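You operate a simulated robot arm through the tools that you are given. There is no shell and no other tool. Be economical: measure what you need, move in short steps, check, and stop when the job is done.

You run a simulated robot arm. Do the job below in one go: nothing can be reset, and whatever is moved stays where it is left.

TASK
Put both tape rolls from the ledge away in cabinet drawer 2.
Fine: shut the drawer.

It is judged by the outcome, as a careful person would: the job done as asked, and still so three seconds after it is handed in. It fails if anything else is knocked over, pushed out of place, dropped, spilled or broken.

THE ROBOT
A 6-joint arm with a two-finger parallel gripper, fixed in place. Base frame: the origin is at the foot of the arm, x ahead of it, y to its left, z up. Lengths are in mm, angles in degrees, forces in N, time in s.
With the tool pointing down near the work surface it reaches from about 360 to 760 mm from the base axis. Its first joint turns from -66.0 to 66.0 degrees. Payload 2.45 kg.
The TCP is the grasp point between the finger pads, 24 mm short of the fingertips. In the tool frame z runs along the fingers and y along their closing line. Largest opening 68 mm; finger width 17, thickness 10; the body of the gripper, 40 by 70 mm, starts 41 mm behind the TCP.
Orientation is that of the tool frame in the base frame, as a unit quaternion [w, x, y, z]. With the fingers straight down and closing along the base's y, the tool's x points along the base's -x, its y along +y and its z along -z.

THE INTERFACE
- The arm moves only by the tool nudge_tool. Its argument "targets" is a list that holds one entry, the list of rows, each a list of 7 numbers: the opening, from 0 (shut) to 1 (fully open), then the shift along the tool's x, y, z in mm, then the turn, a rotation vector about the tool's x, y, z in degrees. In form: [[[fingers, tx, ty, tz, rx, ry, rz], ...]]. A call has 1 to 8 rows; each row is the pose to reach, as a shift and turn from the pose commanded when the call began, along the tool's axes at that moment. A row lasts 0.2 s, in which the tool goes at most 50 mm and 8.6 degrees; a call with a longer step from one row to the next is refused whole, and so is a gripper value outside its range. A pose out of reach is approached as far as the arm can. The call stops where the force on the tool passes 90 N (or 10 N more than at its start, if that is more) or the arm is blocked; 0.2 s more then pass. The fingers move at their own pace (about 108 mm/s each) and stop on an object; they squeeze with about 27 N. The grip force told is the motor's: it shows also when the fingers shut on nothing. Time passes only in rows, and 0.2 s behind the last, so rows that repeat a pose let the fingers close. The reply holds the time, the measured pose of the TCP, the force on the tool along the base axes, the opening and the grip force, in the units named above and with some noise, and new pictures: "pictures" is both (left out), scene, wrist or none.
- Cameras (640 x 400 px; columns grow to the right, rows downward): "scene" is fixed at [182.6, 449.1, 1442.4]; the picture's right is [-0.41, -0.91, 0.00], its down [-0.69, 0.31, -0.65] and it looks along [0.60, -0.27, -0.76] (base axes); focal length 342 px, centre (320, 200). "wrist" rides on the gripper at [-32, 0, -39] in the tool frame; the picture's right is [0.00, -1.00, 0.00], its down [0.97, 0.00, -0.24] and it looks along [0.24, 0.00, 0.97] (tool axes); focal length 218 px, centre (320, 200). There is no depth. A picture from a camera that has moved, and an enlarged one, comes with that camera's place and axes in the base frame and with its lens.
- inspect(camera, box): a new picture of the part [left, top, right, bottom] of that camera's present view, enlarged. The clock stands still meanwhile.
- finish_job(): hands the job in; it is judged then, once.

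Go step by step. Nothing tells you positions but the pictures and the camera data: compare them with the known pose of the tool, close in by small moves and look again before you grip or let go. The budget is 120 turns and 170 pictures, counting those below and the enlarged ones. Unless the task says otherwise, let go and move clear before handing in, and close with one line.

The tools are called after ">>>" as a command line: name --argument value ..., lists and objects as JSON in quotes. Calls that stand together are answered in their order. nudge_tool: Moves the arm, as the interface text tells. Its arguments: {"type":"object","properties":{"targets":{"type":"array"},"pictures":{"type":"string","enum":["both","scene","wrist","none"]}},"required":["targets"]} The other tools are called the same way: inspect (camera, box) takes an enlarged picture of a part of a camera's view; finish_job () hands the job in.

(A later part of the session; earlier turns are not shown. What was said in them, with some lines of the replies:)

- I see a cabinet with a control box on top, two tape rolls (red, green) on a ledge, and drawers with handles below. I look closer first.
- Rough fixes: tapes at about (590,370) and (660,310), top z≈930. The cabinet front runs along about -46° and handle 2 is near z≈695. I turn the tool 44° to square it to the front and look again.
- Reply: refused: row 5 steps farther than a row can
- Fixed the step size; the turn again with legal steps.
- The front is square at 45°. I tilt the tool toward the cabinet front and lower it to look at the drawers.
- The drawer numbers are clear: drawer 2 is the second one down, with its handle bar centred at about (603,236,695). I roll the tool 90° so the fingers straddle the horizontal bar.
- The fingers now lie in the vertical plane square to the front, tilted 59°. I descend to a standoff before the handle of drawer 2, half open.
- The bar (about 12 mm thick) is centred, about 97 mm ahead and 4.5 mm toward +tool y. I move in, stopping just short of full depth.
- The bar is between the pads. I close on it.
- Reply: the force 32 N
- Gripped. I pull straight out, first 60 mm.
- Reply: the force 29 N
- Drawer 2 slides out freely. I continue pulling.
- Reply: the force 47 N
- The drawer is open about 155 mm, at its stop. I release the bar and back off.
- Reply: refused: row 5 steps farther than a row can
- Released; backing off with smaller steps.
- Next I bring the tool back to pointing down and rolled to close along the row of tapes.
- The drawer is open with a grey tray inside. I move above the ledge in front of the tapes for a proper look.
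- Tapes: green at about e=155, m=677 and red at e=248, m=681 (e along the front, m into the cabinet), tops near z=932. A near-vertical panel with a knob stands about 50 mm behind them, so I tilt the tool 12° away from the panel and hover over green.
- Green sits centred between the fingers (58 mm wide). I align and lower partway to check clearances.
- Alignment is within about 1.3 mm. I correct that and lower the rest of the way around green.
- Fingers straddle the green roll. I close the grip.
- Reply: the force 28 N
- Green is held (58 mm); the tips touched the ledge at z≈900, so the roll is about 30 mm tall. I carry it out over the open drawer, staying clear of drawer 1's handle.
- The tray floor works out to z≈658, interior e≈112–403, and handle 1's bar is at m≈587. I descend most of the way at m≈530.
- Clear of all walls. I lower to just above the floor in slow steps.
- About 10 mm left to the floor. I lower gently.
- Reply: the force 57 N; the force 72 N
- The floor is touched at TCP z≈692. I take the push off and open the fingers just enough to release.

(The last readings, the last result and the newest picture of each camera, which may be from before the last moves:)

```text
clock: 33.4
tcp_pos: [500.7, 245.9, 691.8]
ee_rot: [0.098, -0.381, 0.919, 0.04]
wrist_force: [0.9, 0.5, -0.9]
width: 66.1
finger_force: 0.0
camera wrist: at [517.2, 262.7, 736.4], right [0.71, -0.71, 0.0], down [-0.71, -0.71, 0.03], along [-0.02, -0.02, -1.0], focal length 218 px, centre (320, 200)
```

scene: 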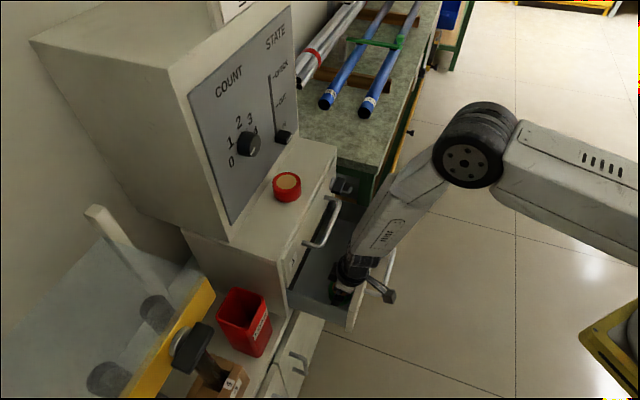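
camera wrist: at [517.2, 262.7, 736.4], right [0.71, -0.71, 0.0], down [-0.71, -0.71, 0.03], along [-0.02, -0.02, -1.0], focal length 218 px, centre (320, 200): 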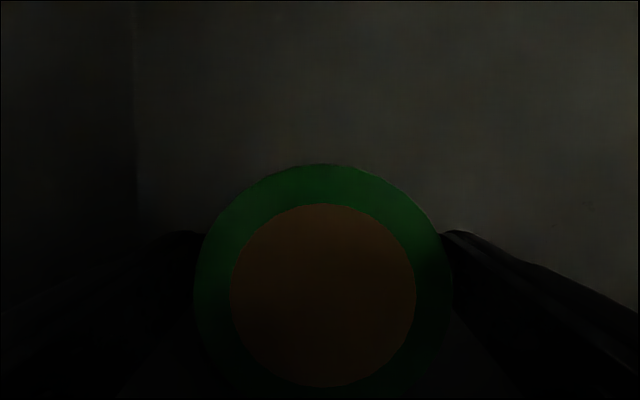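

The roll settled onto the floor (a few mm lower than thought – something else of the tool touched first). I look at what that was before rising.

>>> inspect --camera "scene" --box '[310, 230, 410, 330]'

```text
4.00 times, centred on (360, 280) of scene
camera zoom: at [182.6, 449.1, 1442.4], right [-0.41, -0.91, 0.0], down [-0.69, 0.31, -0.65], along [0.6, -0.27, -0.76], focal length 1370 px, centre (160, -120)
```

zoom: 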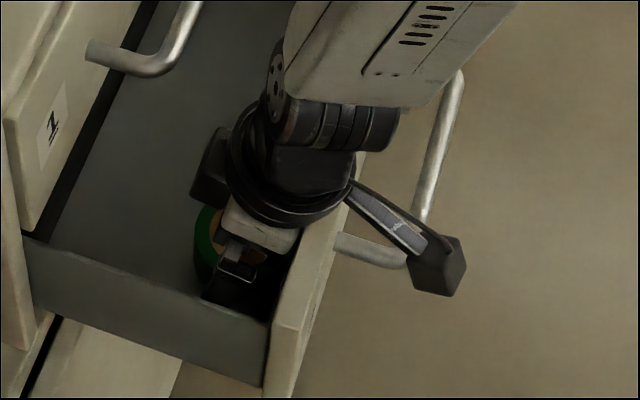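

The camera box of the tool met the drawer handle's level; no harm done, green lies flat in the tray. For red I will grip 10 mm higher so it reaches the floor first. I rise straight up.

>>> nudge_tool --targets '[[[0.97, -2.1, 0, -10, 0, 0, 0], [0.97, -8, 0, -37, 0, 0, 0], [1, -17, 0, -78, 0, 0, 0], [1, -27, 0, -125, 0, 0, 0], [1, -37.5, 0, -172, 0, 0, 0], [1, -48, 0, -219, 0, 0, 0], [1, -59, 0, -266, 0, 0, 0], [1, -65, 0, -300, 0, 0, 0]]]'

```text
clock: 35.2
tcp_pos: [501.8, 245.7, 999.0]
ee_rot: [0.098, -0.38, 0.919, 0.04]
wrist_force: [-0.2, -1.2, 0.2]
width: 67.9
finger_force: 0.1
camera wrist: at [517.7, 261.5, 1042.9], right [0.71, -0.71, 0.0], down [-0.71, -0.71, 0.03], along [-0.02, -0.02, -1.0], focal length 218 px, centre (320, 200)
```

scene: 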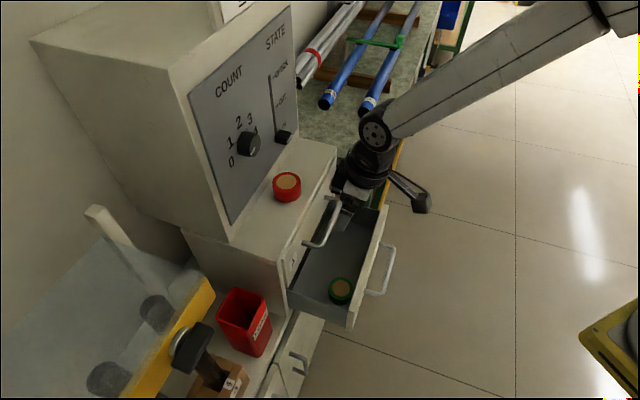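
wrist: 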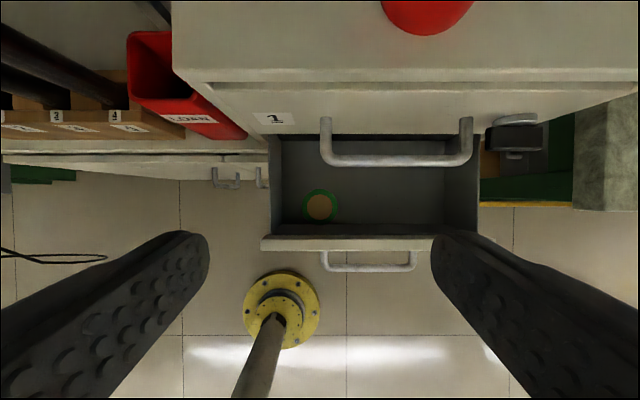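

Next is red. To keep the wrist camera body away from the COUNT knob I add a 15° yaw about vertical on the way.

>>> nudge_tool --targets '[[[1, -20, -30, 5, 1.6, 0, 7.3], [1, -55, -50, 12, 3.2, 0, 14.66], [1, -88, -67, 19, 3.2, 0, 14.66], [1, -88, -67, 19, 3.2, 0, 14.66]]]'

>>> inspect --camera "scene" --box '[220, 80, 340, 240]'

```text
clock: 36.2
tcp_pos: [617.5, 258.7, 995.7]
ee_rot: [0.103, -0.257, 0.961, 0.028]
wrist_force: [-0.4, 0.3, 0.9]
width: 68.1
finger_force: 0.1
camera wrist: at [636.3, 270.8, 1040.5], right [0.5, -0.87, 0.0], down [-0.87, -0.5, 0.03], along [-0.03, -0.02, -1.0], focal length 218 px, centre (320, 200)
```

scene: 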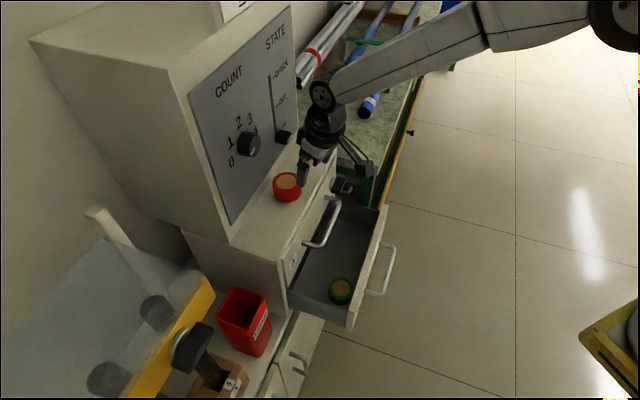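
wrist: 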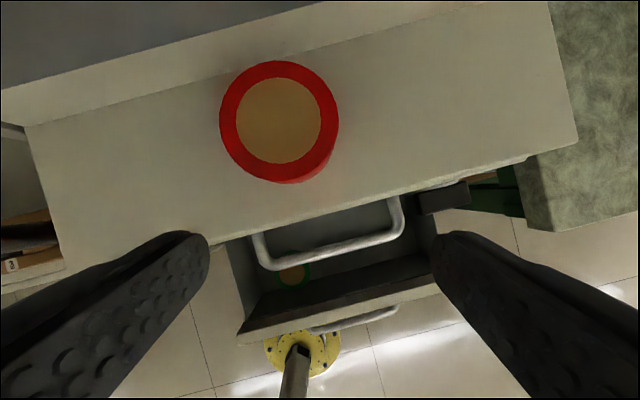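

```text
2.50 times, centred on (280, 160) of scene
camera zoom: at [182.6, 449.1, 1442.4], right [-0.41, -0.91, 0.0], down [-0.69, 0.31, -0.65], along [0.6, -0.27, -0.76], focal length 856 px, centre (420, 300)
```

zoom: 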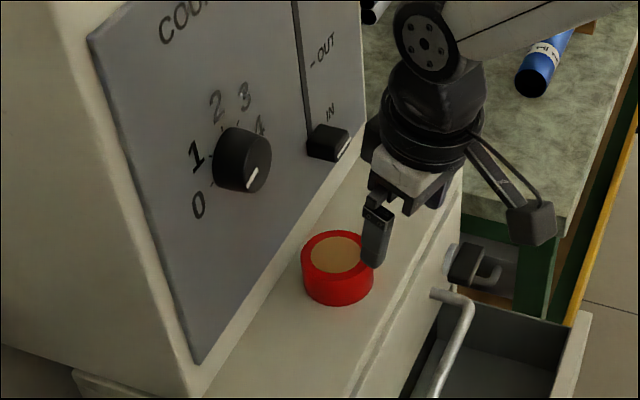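

Red is at (657,306). I move over it, low, with the fingertips just above its top.

>>> nudge_tool --targets '[[[1, -10, 10, 18, 0, 0, 0], [1, -28, 18, 32, 0, 0, 0], [1, -46.5, 21.2, 41.9, 0, 0, 0], [1, -46.5, 21.2, 41.9, 0, 0, 0]]]'

>>> inspect --camera "scene" --box '[220, 80, 340, 240]'

```text
clock: 37.2
tcp_pos: [650.3, 309.1, 965.1]
ee_rot: [0.103, -0.257, 0.96, 0.028]
wrist_force: [-0.4, 0.5, 0.2]
width: 67.9
finger_force: 0.1
camera wrist: at [669.5, 319.9, 1009.3], right [0.5, -0.87, 0.0], down [-0.87, -0.5, 0.03], along [-0.03, -0.02, -1.0], focal length 218 px, centre (320, 200)
```

scene: 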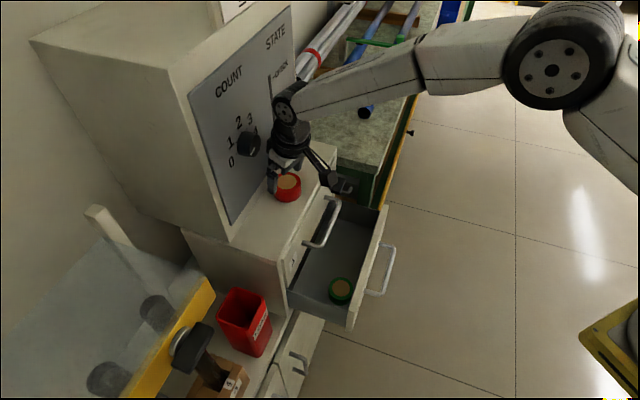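
wrist: 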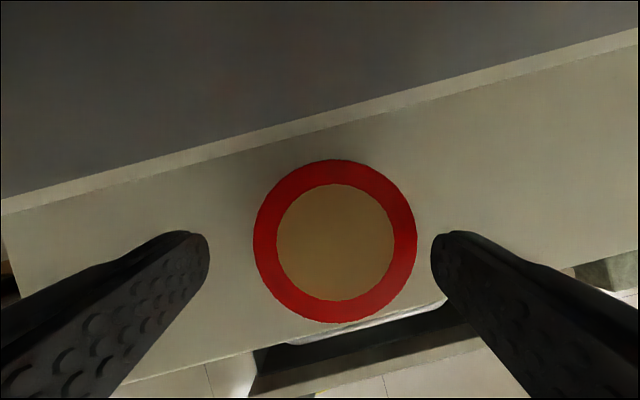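

```text
2.50 times, centred on (280, 160) of scene
camera zoom: at [182.6, 449.1, 1442.4], right [-0.41, -0.91, 0.0], down [-0.69, 0.31, -0.65], along [0.6, -0.27, -0.76], focal length 856 px, centre (420, 300)
```

zoom: 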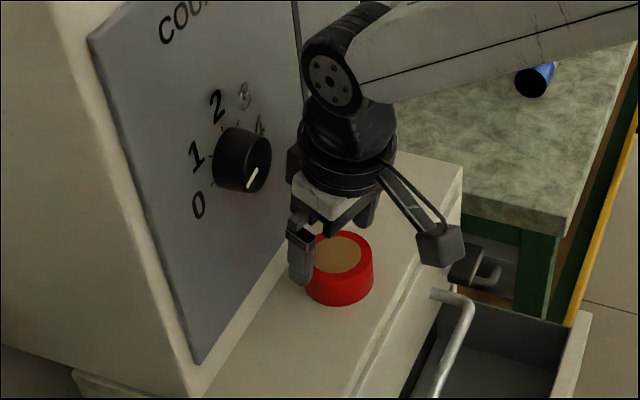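

I need 6 mm sideways, then straight down to a slightly higher grip height.

>>> nudge_tool --targets '[[[1, -0.8, -5.9, 0, 0, 0, 0], [1, 1, -5.9, 8, 0, 0, 0], [1, 3, -5.9, 18, 0, 0, 0], [1, 5.4, -5.9, 28.5, 0, 0, 0], [1, 5.4, -5.9, 28.5, 0, 0, 0]]]'

```text
clock: 38.4
tcp_pos: [652.4, 304.6, 937.9]
ee_rot: [0.103, -0.257, 0.96, 0.027]
wrist_force: [-0.4, 0.3, -0.1]
width: 67.8
finger_force: 0.0
camera wrist: at [672.1, 315.3, 982.4], right [0.5, -0.87, 0.0], down [-0.87, -0.5, 0.03], along [-0.03, -0.02, -1.0], focal length 218 px, centre (320, 200)
```

scene: 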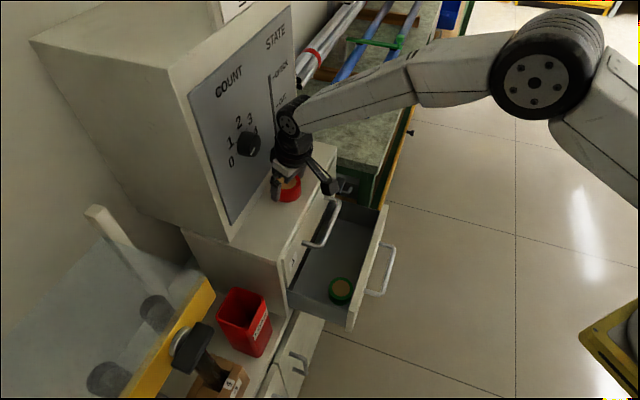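
wrist: 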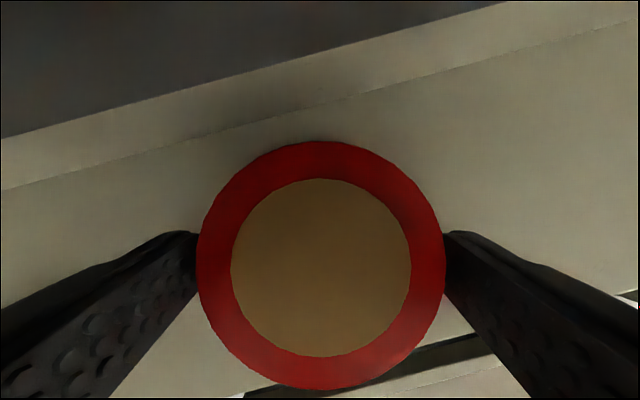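

Centred. I close on red and lift a little.

>>> nudge_tool --targets '[[[1, 0.4, 0, 2, 0, 0, 0], [0, 0.4, 0, 2, 0, 0, 0], [0, 0.4, 0, 2, 0, 0, 0], [0, 0.4, 0, 2, 0, 0, 0], [0, 0.4, 0, 2, 0, 0, 0]]]' --pictures "none"

>>> nudge_tool --targets '[[[0, 3, 0, -10, 0, 0, 0], [0, 8, 0, -22, 0, 0, 0], [0, 8, 0, -22, 0, 0, 0]]]'

```text
clock: 39.6
tcp_pos: [653.9, 304.2, 935.3]
ee_rot: [0.103, -0.257, 0.96, 0.028]
wrist_force: [0.5, 0.0, -1.1]
width: 58.7
finger_force: 26.3
```

```text
clock: 40.4
tcp_pos: [642.9, 298.6, 954.8]
ee_rot: [0.102, -0.257, 0.961, 0.027]
wrist_force: [1.1, -0.6, 0.9]
width: 58.7
finger_force: 27.1
camera wrist: at [661.5, 308.8, 1000.3], right [0.5, -0.87, 0.0], down [-0.87, -0.5, 0.03], along [-0.03, -0.02, -1.0], focal length 218 px, centre (320, 200)
```

scene: 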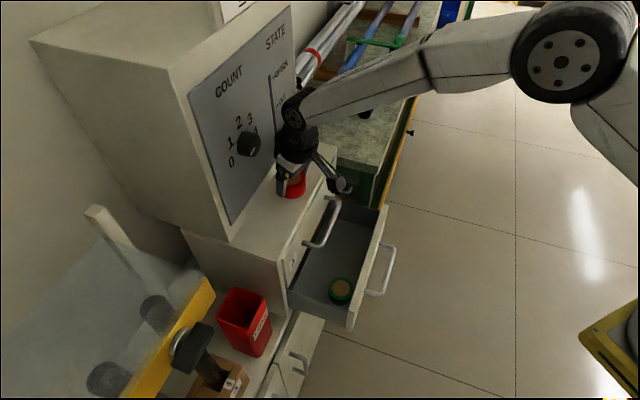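
wrist: 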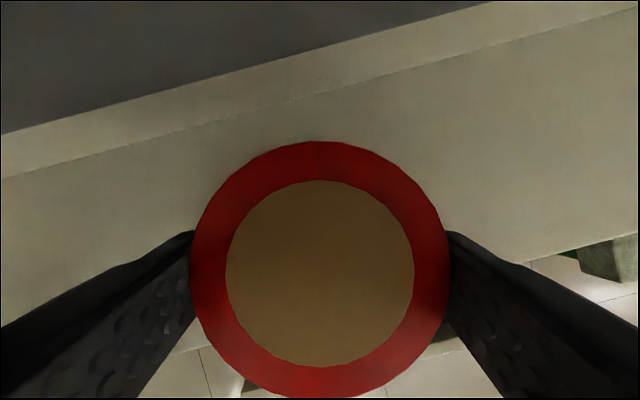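

Red is held. I carry it out over the drawer and undo the yaw.

>>> nudge_tool --targets '[[[0, 10, -5, -25, 0, 0, 0], [0, 40, -22, -35, -1.1, 0, -4.9], [0, 70, -40, -40, -2.2, 0, -9.8], [0, 98, -58, -43, -3.2, 0, -14.66], [0, 117.2, -71.2, -46, -3.2, 0, -14.66], [0, 117.2, -71.2, -46, -3.2, 0, -14.66]]]'

```text
clock: 41.8
tcp_pos: [571.5, 176.4, 977.4]
ee_rot: [0.098, -0.38, 0.919, 0.04]
wrist_force: [-0.3, -0.6, -0.3]
width: 58.6
finger_force: 27.3
camera wrist: at [586.3, 191.7, 1021.2], right [0.71, -0.71, 0.0], down [-0.71, -0.71, 0.03], along [-0.02, -0.02, -1.0], focal length 218 px, centre (320, 200)
```

scene: 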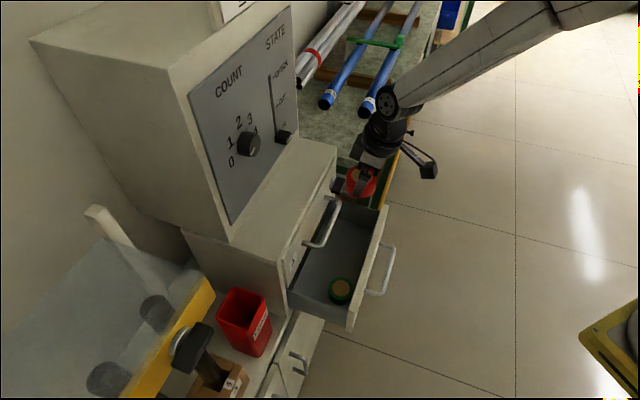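
wrist: 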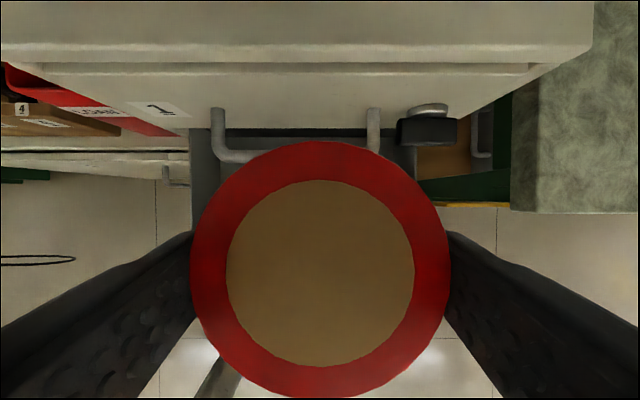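

I descend straight down at m≈525, clear of handle 1's bar.

>>> nudge_tool --targets '[[[0, 11, 0, 38, 0, 0, 0], [0, 20, 0, 77, 0, 0, 0], [0, 28, 0, 115, 0, 0, 0], [0, 36.5, 0, 152, 0, 0, 0], [0, 45, 0, 190, 0, 0, 0], [0, 53.3, 0, 226, 0, 0, 0], [0, 53.3, 0, 226, 0, 0, 0]]]'

>>> inspect --camera "scene" --box '[310, 190, 430, 310]'

```text
clock: 43.4
tcp_pos: [569.0, 171.0, 742.3]
ee_rot: [0.098, -0.38, 0.919, 0.04]
wrist_force: [-1.0, -0.1, -0.7]
width: 58.3
finger_force: 27.0
camera wrist: at [583.8, 186.3, 787.3], right [0.71, -0.71, 0.0], down [-0.71, -0.71, 0.03], along [-0.02, -0.02, -1.0], focal length 218 px, centre (320, 200)
```

scene: 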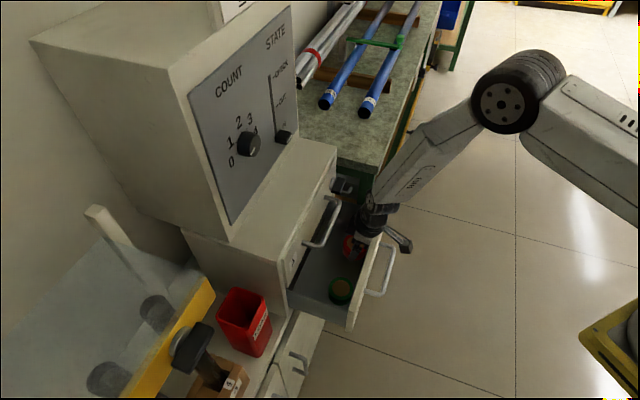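
wrist: 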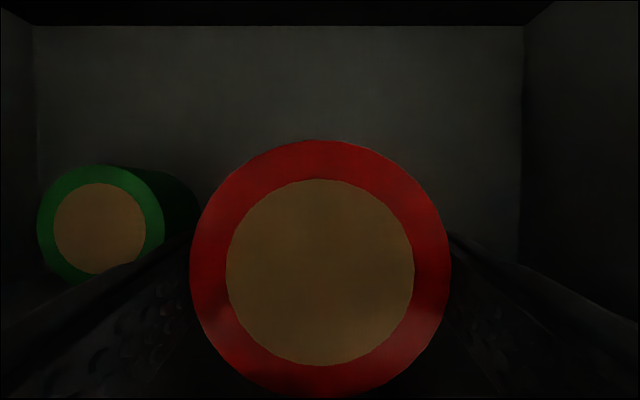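

```text
3.33 times, centred on (370, 250) of scene
camera zoom: at [182.6, 449.1, 1442.4], right [-0.41, -0.91, 0.0], down [-0.69, 0.31, -0.65], along [0.6, -0.27, -0.76], focal length 1141 px, centre (153, 33)
```

zoom: 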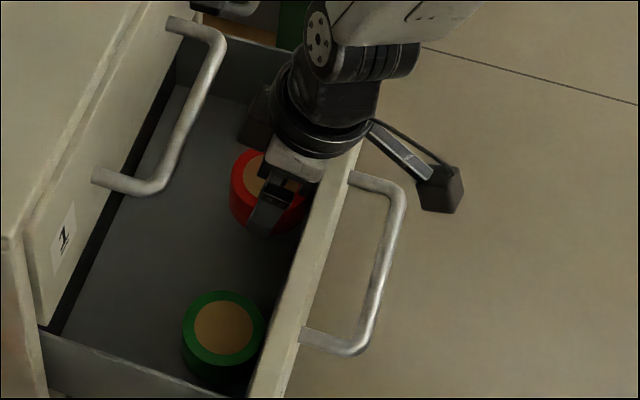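

Everything is clear. I lower to a few mm above the floor, then gently to contact.

>>> nudge_tool --targets '[[[0, 4, 0, 18, 0, 0, 0], [0, 8, 0, 36, 0, 0, 0], [0, 9.6, 0, 44, 0, 0, 0], [0, 9.6, 0, 44, 0, 0, 0]]]' --pictures "none"

>>> nudge_tool --targets '[[[0, 0.4, 0, 2, 0, 0, 0], [0, 0.6, 0, 3, 0, 0, 0], [0, 0.6, 0, 3, 0, 0, 0]]]' --pictures "scene"

>>> inspect --camera "scene" --box '[310, 190, 430, 310]'

```text
clock: 44.4
tcp_pos: [571.6, 171.9, 701.1]
ee_rot: [0.104, -0.38, 0.918, 0.04]
wrist_force: [18.6, 22.4, 19.8]
width: 58.4
finger_force: 27.0
```

```text
clock: 45.2
tcp_pos: [572.1, 171.7, 698.7]
ee_rot: [0.104, -0.38, 0.918, 0.04]
wrist_force: [18.6, 15.2, 21.8]
width: 58.6
finger_force: 27.0
```

scene: 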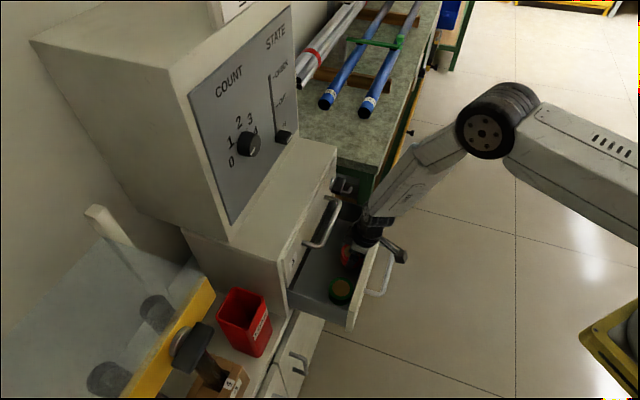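

```text
3.33 times, centred on (370, 250) of scene
camera zoom: at [182.6, 449.3, 1442.4], right [-0.41, -0.91, 0.0], down [-0.69, 0.31, -0.65], along [0.6, -0.27, -0.76], focal length 1141 px, centre (153, 33)
```

zoom: 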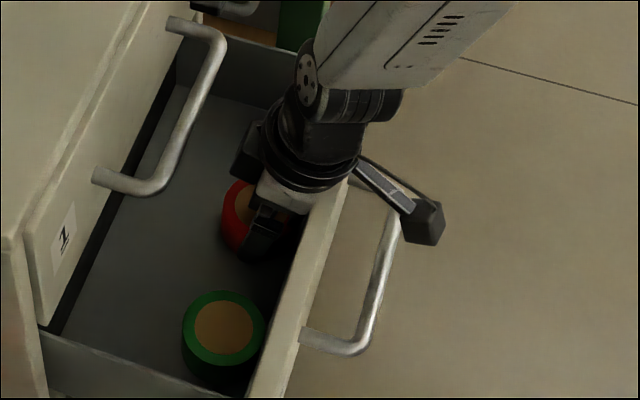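

The gripper body is brushing the drawer front from inside. I ease up, shift 7 mm inward and reduce the tilt 3°, then lower again.

>>> nudge_tool --targets '[[[0, -2, 0, -8, 0, 0, 0], [0, -9, 0, -7, 0, 1.5, 0], [0, -9, 0, -7, 0, 3, 0], [0, -9, 0, -7, 0, 3, 0]]]' --pictures "none"

>>> nudge_tool --targets '[[[0, 0.7, 0, 4, 0, 0, 0], [0, 0.7, 0, 4, 0, 0, 0]]]' --pictures "none"

```text
clock: 46.2
tcp_pos: [572.8, 175.8, 703.0]
ee_rot: [0.072, -0.382, 0.921, 0.031]
wrist_force: [-0.2, -0.2, -1.2]
width: 58.5
finger_force: 26.8
```

```text
clock: 46.8
tcp_pos: [573.3, 174.8, 698.5]
ee_rot: [0.073, -0.382, 0.921, 0.031]
wrist_force: [1.1, 0.2, -0.7]
width: 58.6
finger_force: 27.2
```

Free again at z=698.5. I lower in 2 mm steps until contact.

>>> nudge_tool --targets '[[[0, 0.3, 0, 2.5, 0, 0, 0], [0, 0.3, 0, 2.5, 0, 0, 0]]]' --pictures "none"

>>> nudge_tool --targets '[[[0, 0.3, 0, 2.5, 0, 0, 0], [0, 0.3, 0, 2.5, 0, 0, 0]]]' --pictures "none"

>>> nudge_tool --targets '[[[0, 0.3, 0, 2, 0, 0, 0], [0, 0.3, 0, 2, 0, 0, 0]]]' --pictures "wrist"

```text
clock: 47.4
tcp_pos: [573.3, 175.1, 697.9]
ee_rot: [0.074, -0.382, 0.921, 0.031]
wrist_force: [0.6, -1.5, -0.5]
width: 58.7
finger_force: 26.8
```

```text
clock: 48.0
tcp_pos: [573.3, 176.8, 695.4]
ee_rot: [0.073, -0.383, 0.921, 0.03]
wrist_force: [0.0, -0.5, -1.1]
width: 58.7
finger_force: 27.4
```

```text
clock: 48.6
tcp_pos: [573.9, 177.3, 692.8]
ee_rot: [0.074, -0.381, 0.921, 0.031]
wrist_force: [0.2, -0.6, 2.0]
width: 58.9
finger_force: 27.1
camera wrist: at [590.3, 194.6, 736.6], right [0.71, -0.71, 0.0], down [-0.7, -0.7, 0.08], along [-0.06, -0.06, -1.0], focal length 218 px, centre (320, 200)
```

wrist: 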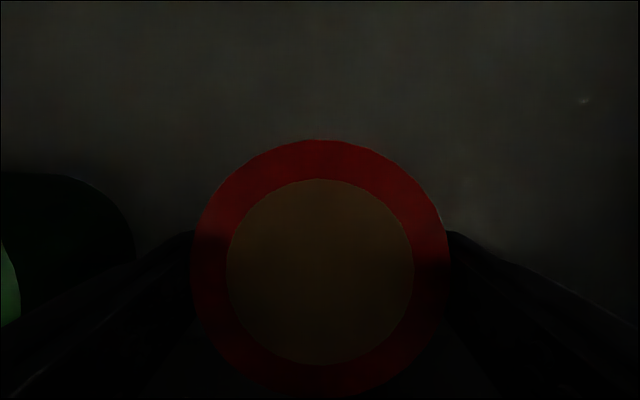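

>>> nudge_tool --targets '[[[0, 0.3, 0, 2, 0, 0, 0], [0, 0.3, 0, 2, 0, 0, 0]]]' --pictures "none"

```text
clock: 49.2
tcp_pos: [573.9, 176.6, 693.9]
ee_rot: [0.076, -0.382, 0.921, 0.031]
wrist_force: [-1.7, 2.9, 15.6]
width: 58.5
finger_force: 27.3
```

Light contact with the floor, as expected for this grip height. I release red.

>>> nudge_tool --targets '[[[0, 0, 0, -1, 0, 0, 0], [0.97, 0, 0, -1, 0, 0, 0], [0.97, 0, 0, -1, 0, 0, 0], [0.97, 0, 0, -1, 0, 0, 0]]]' --pictures "wrist"

```text
clock: 50.2
tcp_pos: [573.0, 176.4, 690.6]
ee_rot: [0.074, -0.381, 0.921, 0.031]
wrist_force: [1.1, 0.0, -0.4]
width: 66.1
finger_force: 0.0
camera wrist: at [590.1, 194.3, 735.2], right [0.71, -0.71, 0.0], down [-0.7, -0.7, 0.08], along [-0.06, -0.06, -1.0], focal length 218 px, centre (320, 200)
```

wrist: 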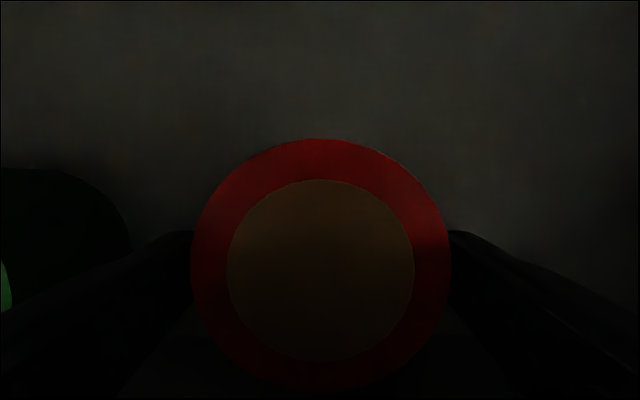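

Red rests flat. I rise straight out of the drawer.

>>> nudge_tool --targets '[[[0.97, -1.6, 0, -10, 0, 0, 0], [0.97, -4, 0, -37, 0, 0, 0], [1, -7, 0, -78, 0, 0, 0], [1, -13, 0, -120, 0, 0, 0], [1, -20, 0, -165, 0, 0, 0], [1, -27, 0, -210, 0, 0, 0], [1, -34, 0, -256, 0, 0, 0], [1, -42, 0, -296, 0, 0, 0]]]'

>>> inspect --camera "scene" --box '[270, 180, 430, 340]'

```text
clock: 52.0
tcp_pos: [570.3, 175.2, 990.5]
ee_rot: [0.073, -0.382, 0.921, 0.031]
wrist_force: [0.6, -0.4, 0.2]
width: 68.1
finger_force: 0.0
camera wrist: at [587.0, 192.8, 1035.2], right [0.71, -0.71, 0.0], down [-0.7, -0.7, 0.08], along [-0.06, -0.06, -1.0], focal length 218 px, centre (320, 200)
```

scene: 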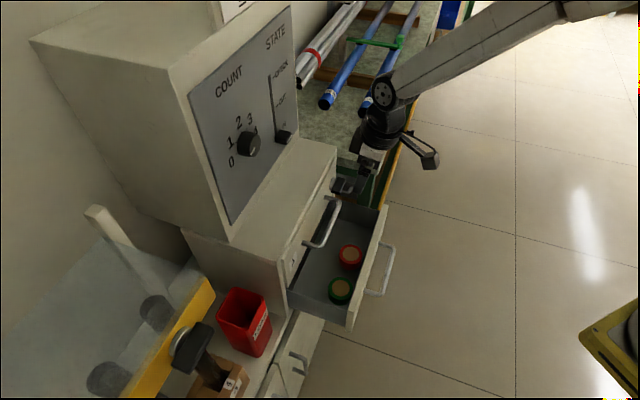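
wrist: 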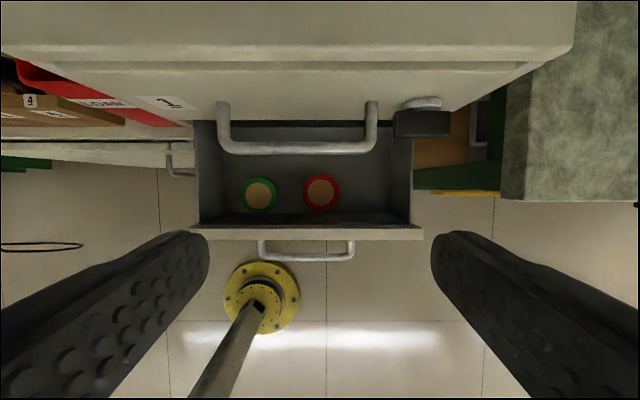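

```text
2.50 times, centred on (350, 260) of scene
camera zoom: at [182.6, 449.1, 1442.5], right [-0.41, -0.91, 0.0], down [-0.69, 0.31, -0.65], along [0.6, -0.27, -0.76], focal length 856 px, centre (245, 50)
```

zoom: 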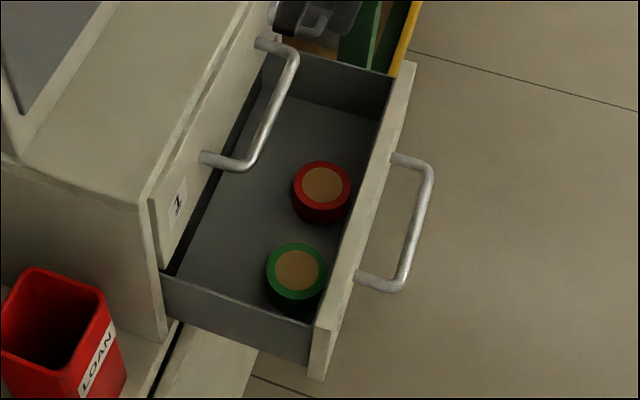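

Both rolls lie flat in drawer 2. To shut it, I retreat and go back to the tilted handle grip.

>>> nudge_tool --targets '[[[1, 38, 0, -6, 0, 3, 0], [1, 76, 0, -12, 0, 6, 0], [1, 114, 0, -18, 0, 9, 0], [1, 148, 0, -24, 0, 9, 0], [1, 148, 0, -24, 0, 9, 0]]]' --pictures "none"

>>> nudge_tool --targets '[[[1, 0, 0, 0, 0, 0, 8.5], [1, 0, 0, 0, 0, 0, 17], [1, 0, 0, 0, 0, 0, 25.5], [1, 0, 0, 0, 0, 0, 34], [1, 0, 0, 0, 0, 0, 42.5], [1, 0, 0, 0, 0, 0, 51], [1, 0, 0, 0, 0, 0, 59.5], [1, 0, 0, 0, 0, 0, 68]]]' --pictures "none"

>>> nudge_tool --targets '[[[1, 0, 0, 0, 0, 0, 8.5], [1, 0, 0, 0, 0, 0, 17], [1, 0, 0, 0, 0, 0, 22], [1, 0, 0, 0, 0, 0, 22]]]' --pictures "none"

>>> nudge_tool --targets '[[[0.6, 0, 0, 0, -8.4, 0, 0], [0.6, 0, 0, 0, -16.8, 0, 0], [0.6, 0, 0, 0, -25.2, 0, 0], [0.6, 0, 0, 0, -33.6, 0, 0], [0.6, 0, 0, 0, -42, 0, 0], [0.6, 0, 0, 0, -50.4, 0, 0], [0.6, 0, 0, 0, -58.8, 0, 0], [0.6, 0, 0, 0, -58.8, 0, 0]]]'

```text
clock: 53.2
tcp_pos: [463.1, 63.7, 994.6]
ee_rot: [0.002, -0.383, 0.924, 0.001]
wrist_force: [-0.7, 0.0, 0.8]
width: 68.0
finger_force: 0.0
```

```text
clock: 55.0
tcp_pos: [463.3, 67.1, 991.9]
ee_rot: [0.002, 0.201, 0.98, 0.002]
wrist_force: [-0.4, -0.5, 0.2]
width: 68.0
finger_force: 0.0
```

```text
clock: 56.0
tcp_pos: [462.5, 66.8, 992.7]
ee_rot: [0.0, 0.384, 0.923, 0.001]
wrist_force: [-0.1, 0.8, -0.9]
width: 68.0
finger_force: 0.1
```

```text
clock: 57.8
tcp_pos: [464.1, 65.2, 991.1]
ee_rot: [0.189, 0.333, 0.804, 0.455]
wrist_force: [-0.1, 0.2, 0.0]
width: 40.7
finger_force: 0.1
camera wrist: at [461.3, 19.8, 1011.4], right [-0.36, -0.36, -0.86], down [-0.83, 0.54, 0.12], along [0.42, 0.76, -0.5], focal length 218 px, centre (320, 200)
```

scene: 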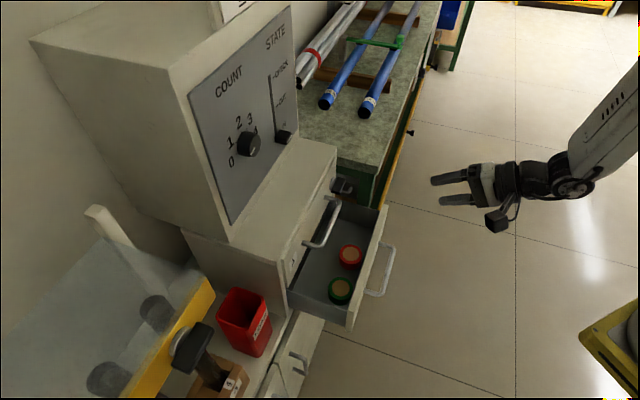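
wrist: 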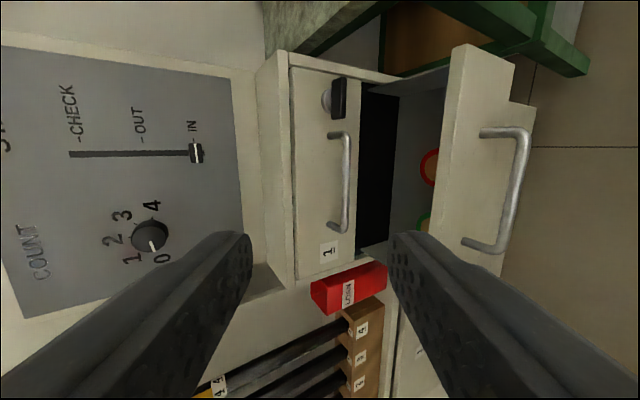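

Down to a standoff in front of the open drawer's handle.

>>> nudge_tool --targets '[[[0.6, 4, -37, 20, 0, 0, 0], [0.6, 8, -74, 41, 0, 0, 0], [0.6, 12, -110, 61, 0, 0, 0], [0.6, 16, -147, 82, 0, 0, 0], [0.6, 20, -184, 102, 0, 0, 0], [0.6, 22, -221, 123, 0, 0, 0], [0.6, 22, -221, 123, 0, 0, 0]]]'

```text
clock: 59.4
tcp_pos: [444.1, 73.0, 740.3]
ee_rot: [0.189, 0.334, 0.804, 0.455]
wrist_force: [0.3, 0.0, 0.2]
width: 40.6
finger_force: 0.0
camera wrist: at [442.4, 26.6, 758.7], right [-0.36, -0.36, -0.86], down [-0.83, 0.54, 0.12], along [0.42, 0.76, -0.5], focal length 218 px, centre (320, 200)
```

scene: 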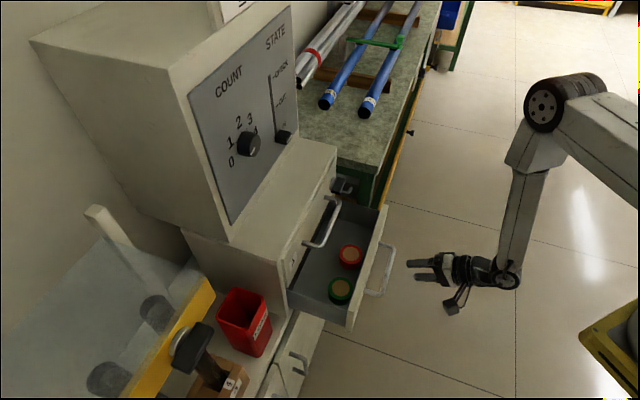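
wrist: 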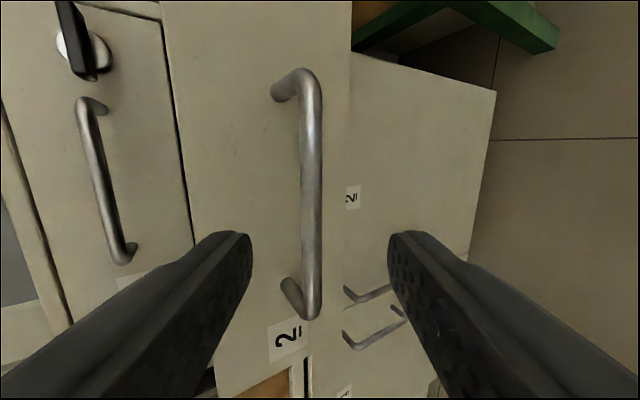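

The bar is 83 mm ahead, 5 mm off in y. I move in and grip.

>>> nudge_tool --targets '[[[0.55, 2, 4.5, 30, 0, 0, 0], [0.55, 4, 4.5, 55, 0, 0, 0], [0.55, 4, 4.5, 75, 0, 0, 0], [0.55, 4, 4.5, 75, 0, 0, 0]]]' --pictures "wrist"

```text
clock: 60.4
tcp_pos: [484.8, 127.0, 704.1]
ee_rot: [0.189, 0.333, 0.804, 0.455]
wrist_force: [0.3, -1.8, -0.2]
width: 37.2
finger_force: 0.2
camera wrist: at [484.4, 81.0, 724.6], right [-0.36, -0.36, -0.86], down [-0.83, 0.54, 0.12], along [0.42, 0.76, -0.5], focal length 218 px, centre (320, 200)
```

wrist: 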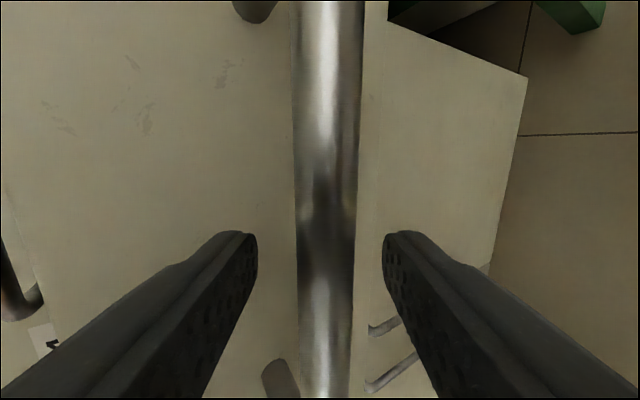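

Bar between the pads; I close on it and push the drawer in slowly.

>>> nudge_tool --targets '[[[0, 0, -1.2, 0, 0, 0, 0], [0, 0, -1.2, 0, 0, 0, 0], [0, 0, -1.2, 0, 0, 0, 0]]]' --pictures "none"

>>> nudge_tool --targets '[[[0, 0, 3, 5, 0, 0, 0], [0, 0, 8, 13, 0, 0, 0], [0, 0, 13, 22, 0, 0, 0], [0, 0, 19, 31, 0, 0, 0], [0, 0, 24, 40, 0, 0, 0], [0, 0, 29, 49, 0, 0, 0], [0, 0, 35, 58, 0, 0, 0], [0, 0, 38, 63, 0, 0, 0]]]'

```text
clock: 61.2
tcp_pos: [485.9, 126.9, 704.0]
ee_rot: [0.189, 0.333, 0.803, 0.456]
wrist_force: [-3.3, 4.5, 15.8]
width: 15.9
finger_force: 35.0
```

```text
clock: 63.0
tcp_pos: [536.8, 178.2, 703.6]
ee_rot: [0.188, 0.333, 0.805, 0.454]
wrist_force: [-9.6, 7.6, 8.3]
width: 15.9
finger_force: 35.5
camera wrist: at [534.9, 131.3, 723.7], right [-0.36, -0.37, -0.86], down [-0.83, 0.54, 0.12], along [0.42, 0.76, -0.5], focal length 218 px, centre (320, 200)
```

scene: 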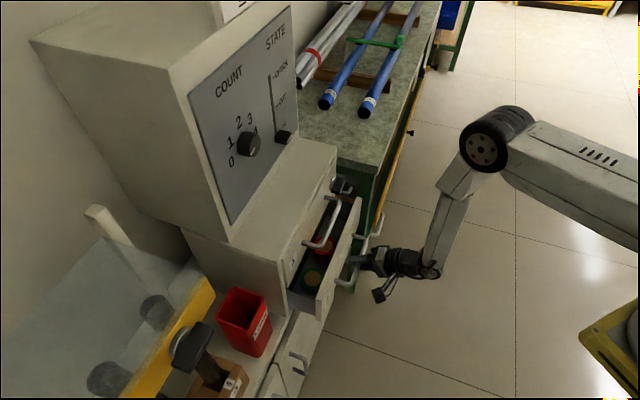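
wrist: 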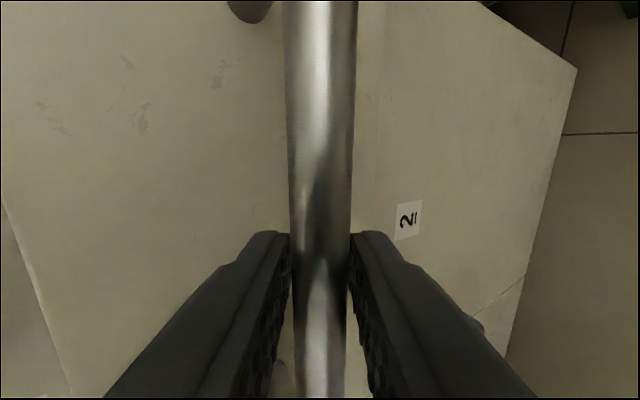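

Continuing to the closed position.

>>> nudge_tool --targets '[[[0, 0, 5, 9, 0, 0, 0], [0, 0, 11, 18, 0, 0, 0], [0, 0, 16, 27, 0, 0, 0], [0, 0, 22, 36, 0, 0, 0], [0, 0, 27, 45, 0, 0, 0], [0, 0, 33, 54, 0, 0, 0], [0, 0, 38, 63, 0, 0, 0], [0, 0, 42, 70, 0, 0, 0]]]'

>>> inspect --camera "scene" --box '[270, 180, 390, 330]'

```text
clock: 64.8
tcp_pos: [594.5, 234.7, 701.9]
ee_rot: [0.189, 0.334, 0.804, 0.454]
wrist_force: [-17.8, -11.3, 27.1]
width: 16.3
finger_force: 35.4
camera wrist: at [592.9, 187.4, 721.7], right [-0.36, -0.36, -0.86], down [-0.83, 0.54, 0.12], along [0.42, 0.76, -0.5], focal length 218 px, centre (320, 200)
```

scene: 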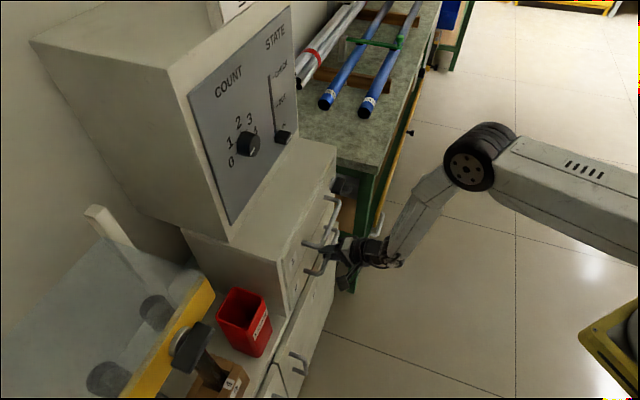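
wrist: 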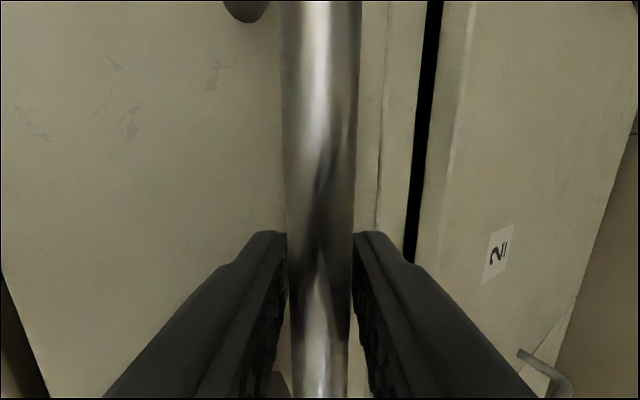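

```text
2.67 times, centred on (330, 255) of scene
camera zoom: at [181.8, 448.6, 1442.7], right [-0.41, -0.91, 0.0], down [-0.69, 0.31, -0.66], along [0.6, -0.27, -0.76], focal length 913 px, centre (293, 53)
```

zoom: 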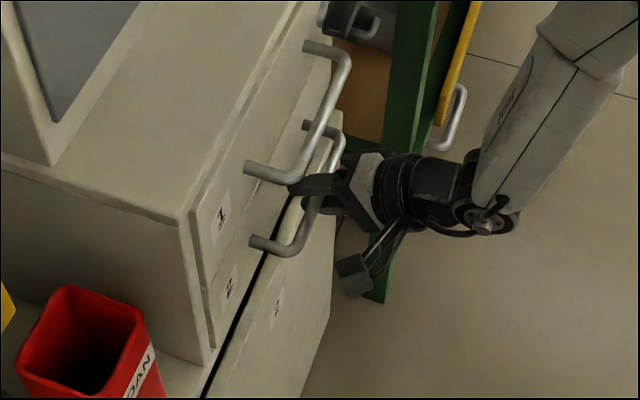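

The drawer is back at its closed position with a firm stop. I give a small final push, open and back away along the tool axis.

>>> nudge_tool --targets '[[[0, 0, 1.5, 2.5, 0, 0, 0], [0, 0, 1.5, 2.5, 0, 0, 0], [0, 0, 0, 0, 0, 0, 0], [0.5, 0, 0, 0, 0, 0, 0], [0.5, 0, 0, 0, 0, 0, 0]]]' --pictures "none"

>>> nudge_tool --targets '[[[0.5, 0, 0, -20, 0, 0, 0], [0.5, 0, 0, -50, 0, 0, 0], [0.5, 0, 0, -90, 0, 0, 0], [0.5, 0, 0, -130, 0, 0, 0], [0.5, 0, 0, -170, 0, 0, 0], [0.5, 0, 0, -200, 0, 0, 0]]]'

>>> inspect --camera "scene" --box '[220, 140, 400, 320]'

>>> inspect --camera "wrist" --box '[120, 0, 520, 260]'

```text
clock: 66.0
tcp_pos: [594.5, 235.0, 702.8]
ee_rot: [0.188, 0.332, 0.804, 0.455]
wrist_force: [-0.2, 0.0, 0.3]
width: 33.9
finger_force: 0.0
```

```text
clock: 67.4
tcp_pos: [472.8, 112.1, 805.4]
ee_rot: [0.188, 0.333, 0.804, 0.455]
wrist_force: [-0.2, -0.7, 0.8]
width: 33.9
finger_force: 0.0
camera wrist: at [470.5, 65.9, 826.3], right [-0.36, -0.36, -0.86], down [-0.83, 0.54, 0.12], along [0.42, 0.76, -0.5], focal length 218 px, centre (320, 200)
```

scene: 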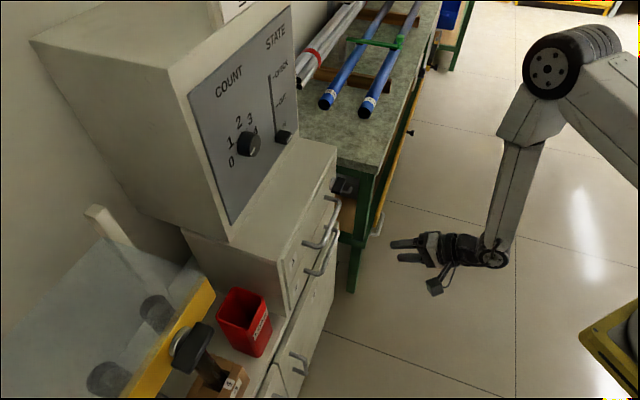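
wrist: 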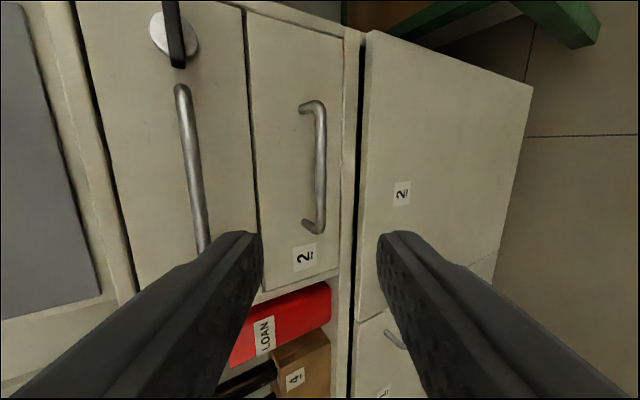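

```text
2.22 times, centred on (310, 230) of scene
camera zoom: at [182.6, 449.1, 1442.5], right [-0.41, -0.91, 0.0], down [-0.69, 0.31, -0.65], along [0.6, -0.27, -0.76], focal length 761 px, centre (342, 133)
```

zoom: 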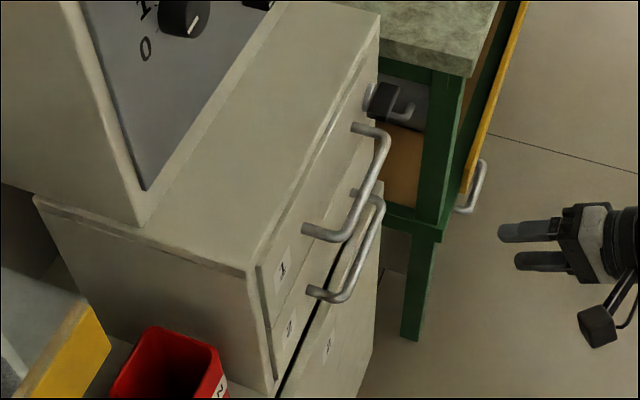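

```text
1.54 times, centred on (320, 130) of wrist
camera zoom: at [470.5, 65.9, 826.3], right [-0.36, -0.36, -0.86], down [-0.83, 0.54, 0.12], along [0.42, 0.76, -0.5], focal length 336 px, centre (320, 308)
```

zoom: 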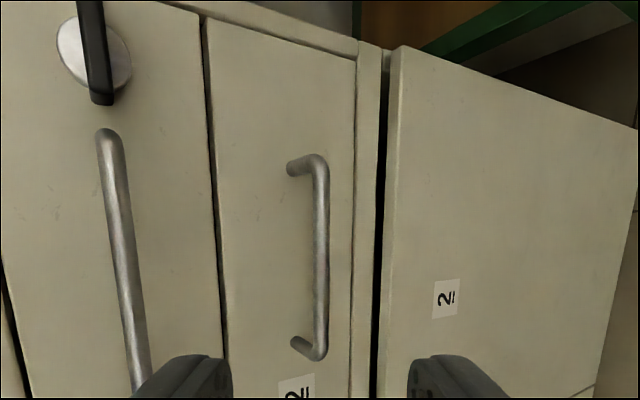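

Drawer 2 sits flush and looks as it did at the start. The ledge is clear, nothing else has moved, and the arm is well clear of the cabinet, so I hand in.

>>> finish_job

```text
The job is handed in.
```

Both tape rolls are in cabinet drawer 2 and the drawer is shut; the green roll dropped about 9 mm onto the drawer floor when I let go of it.
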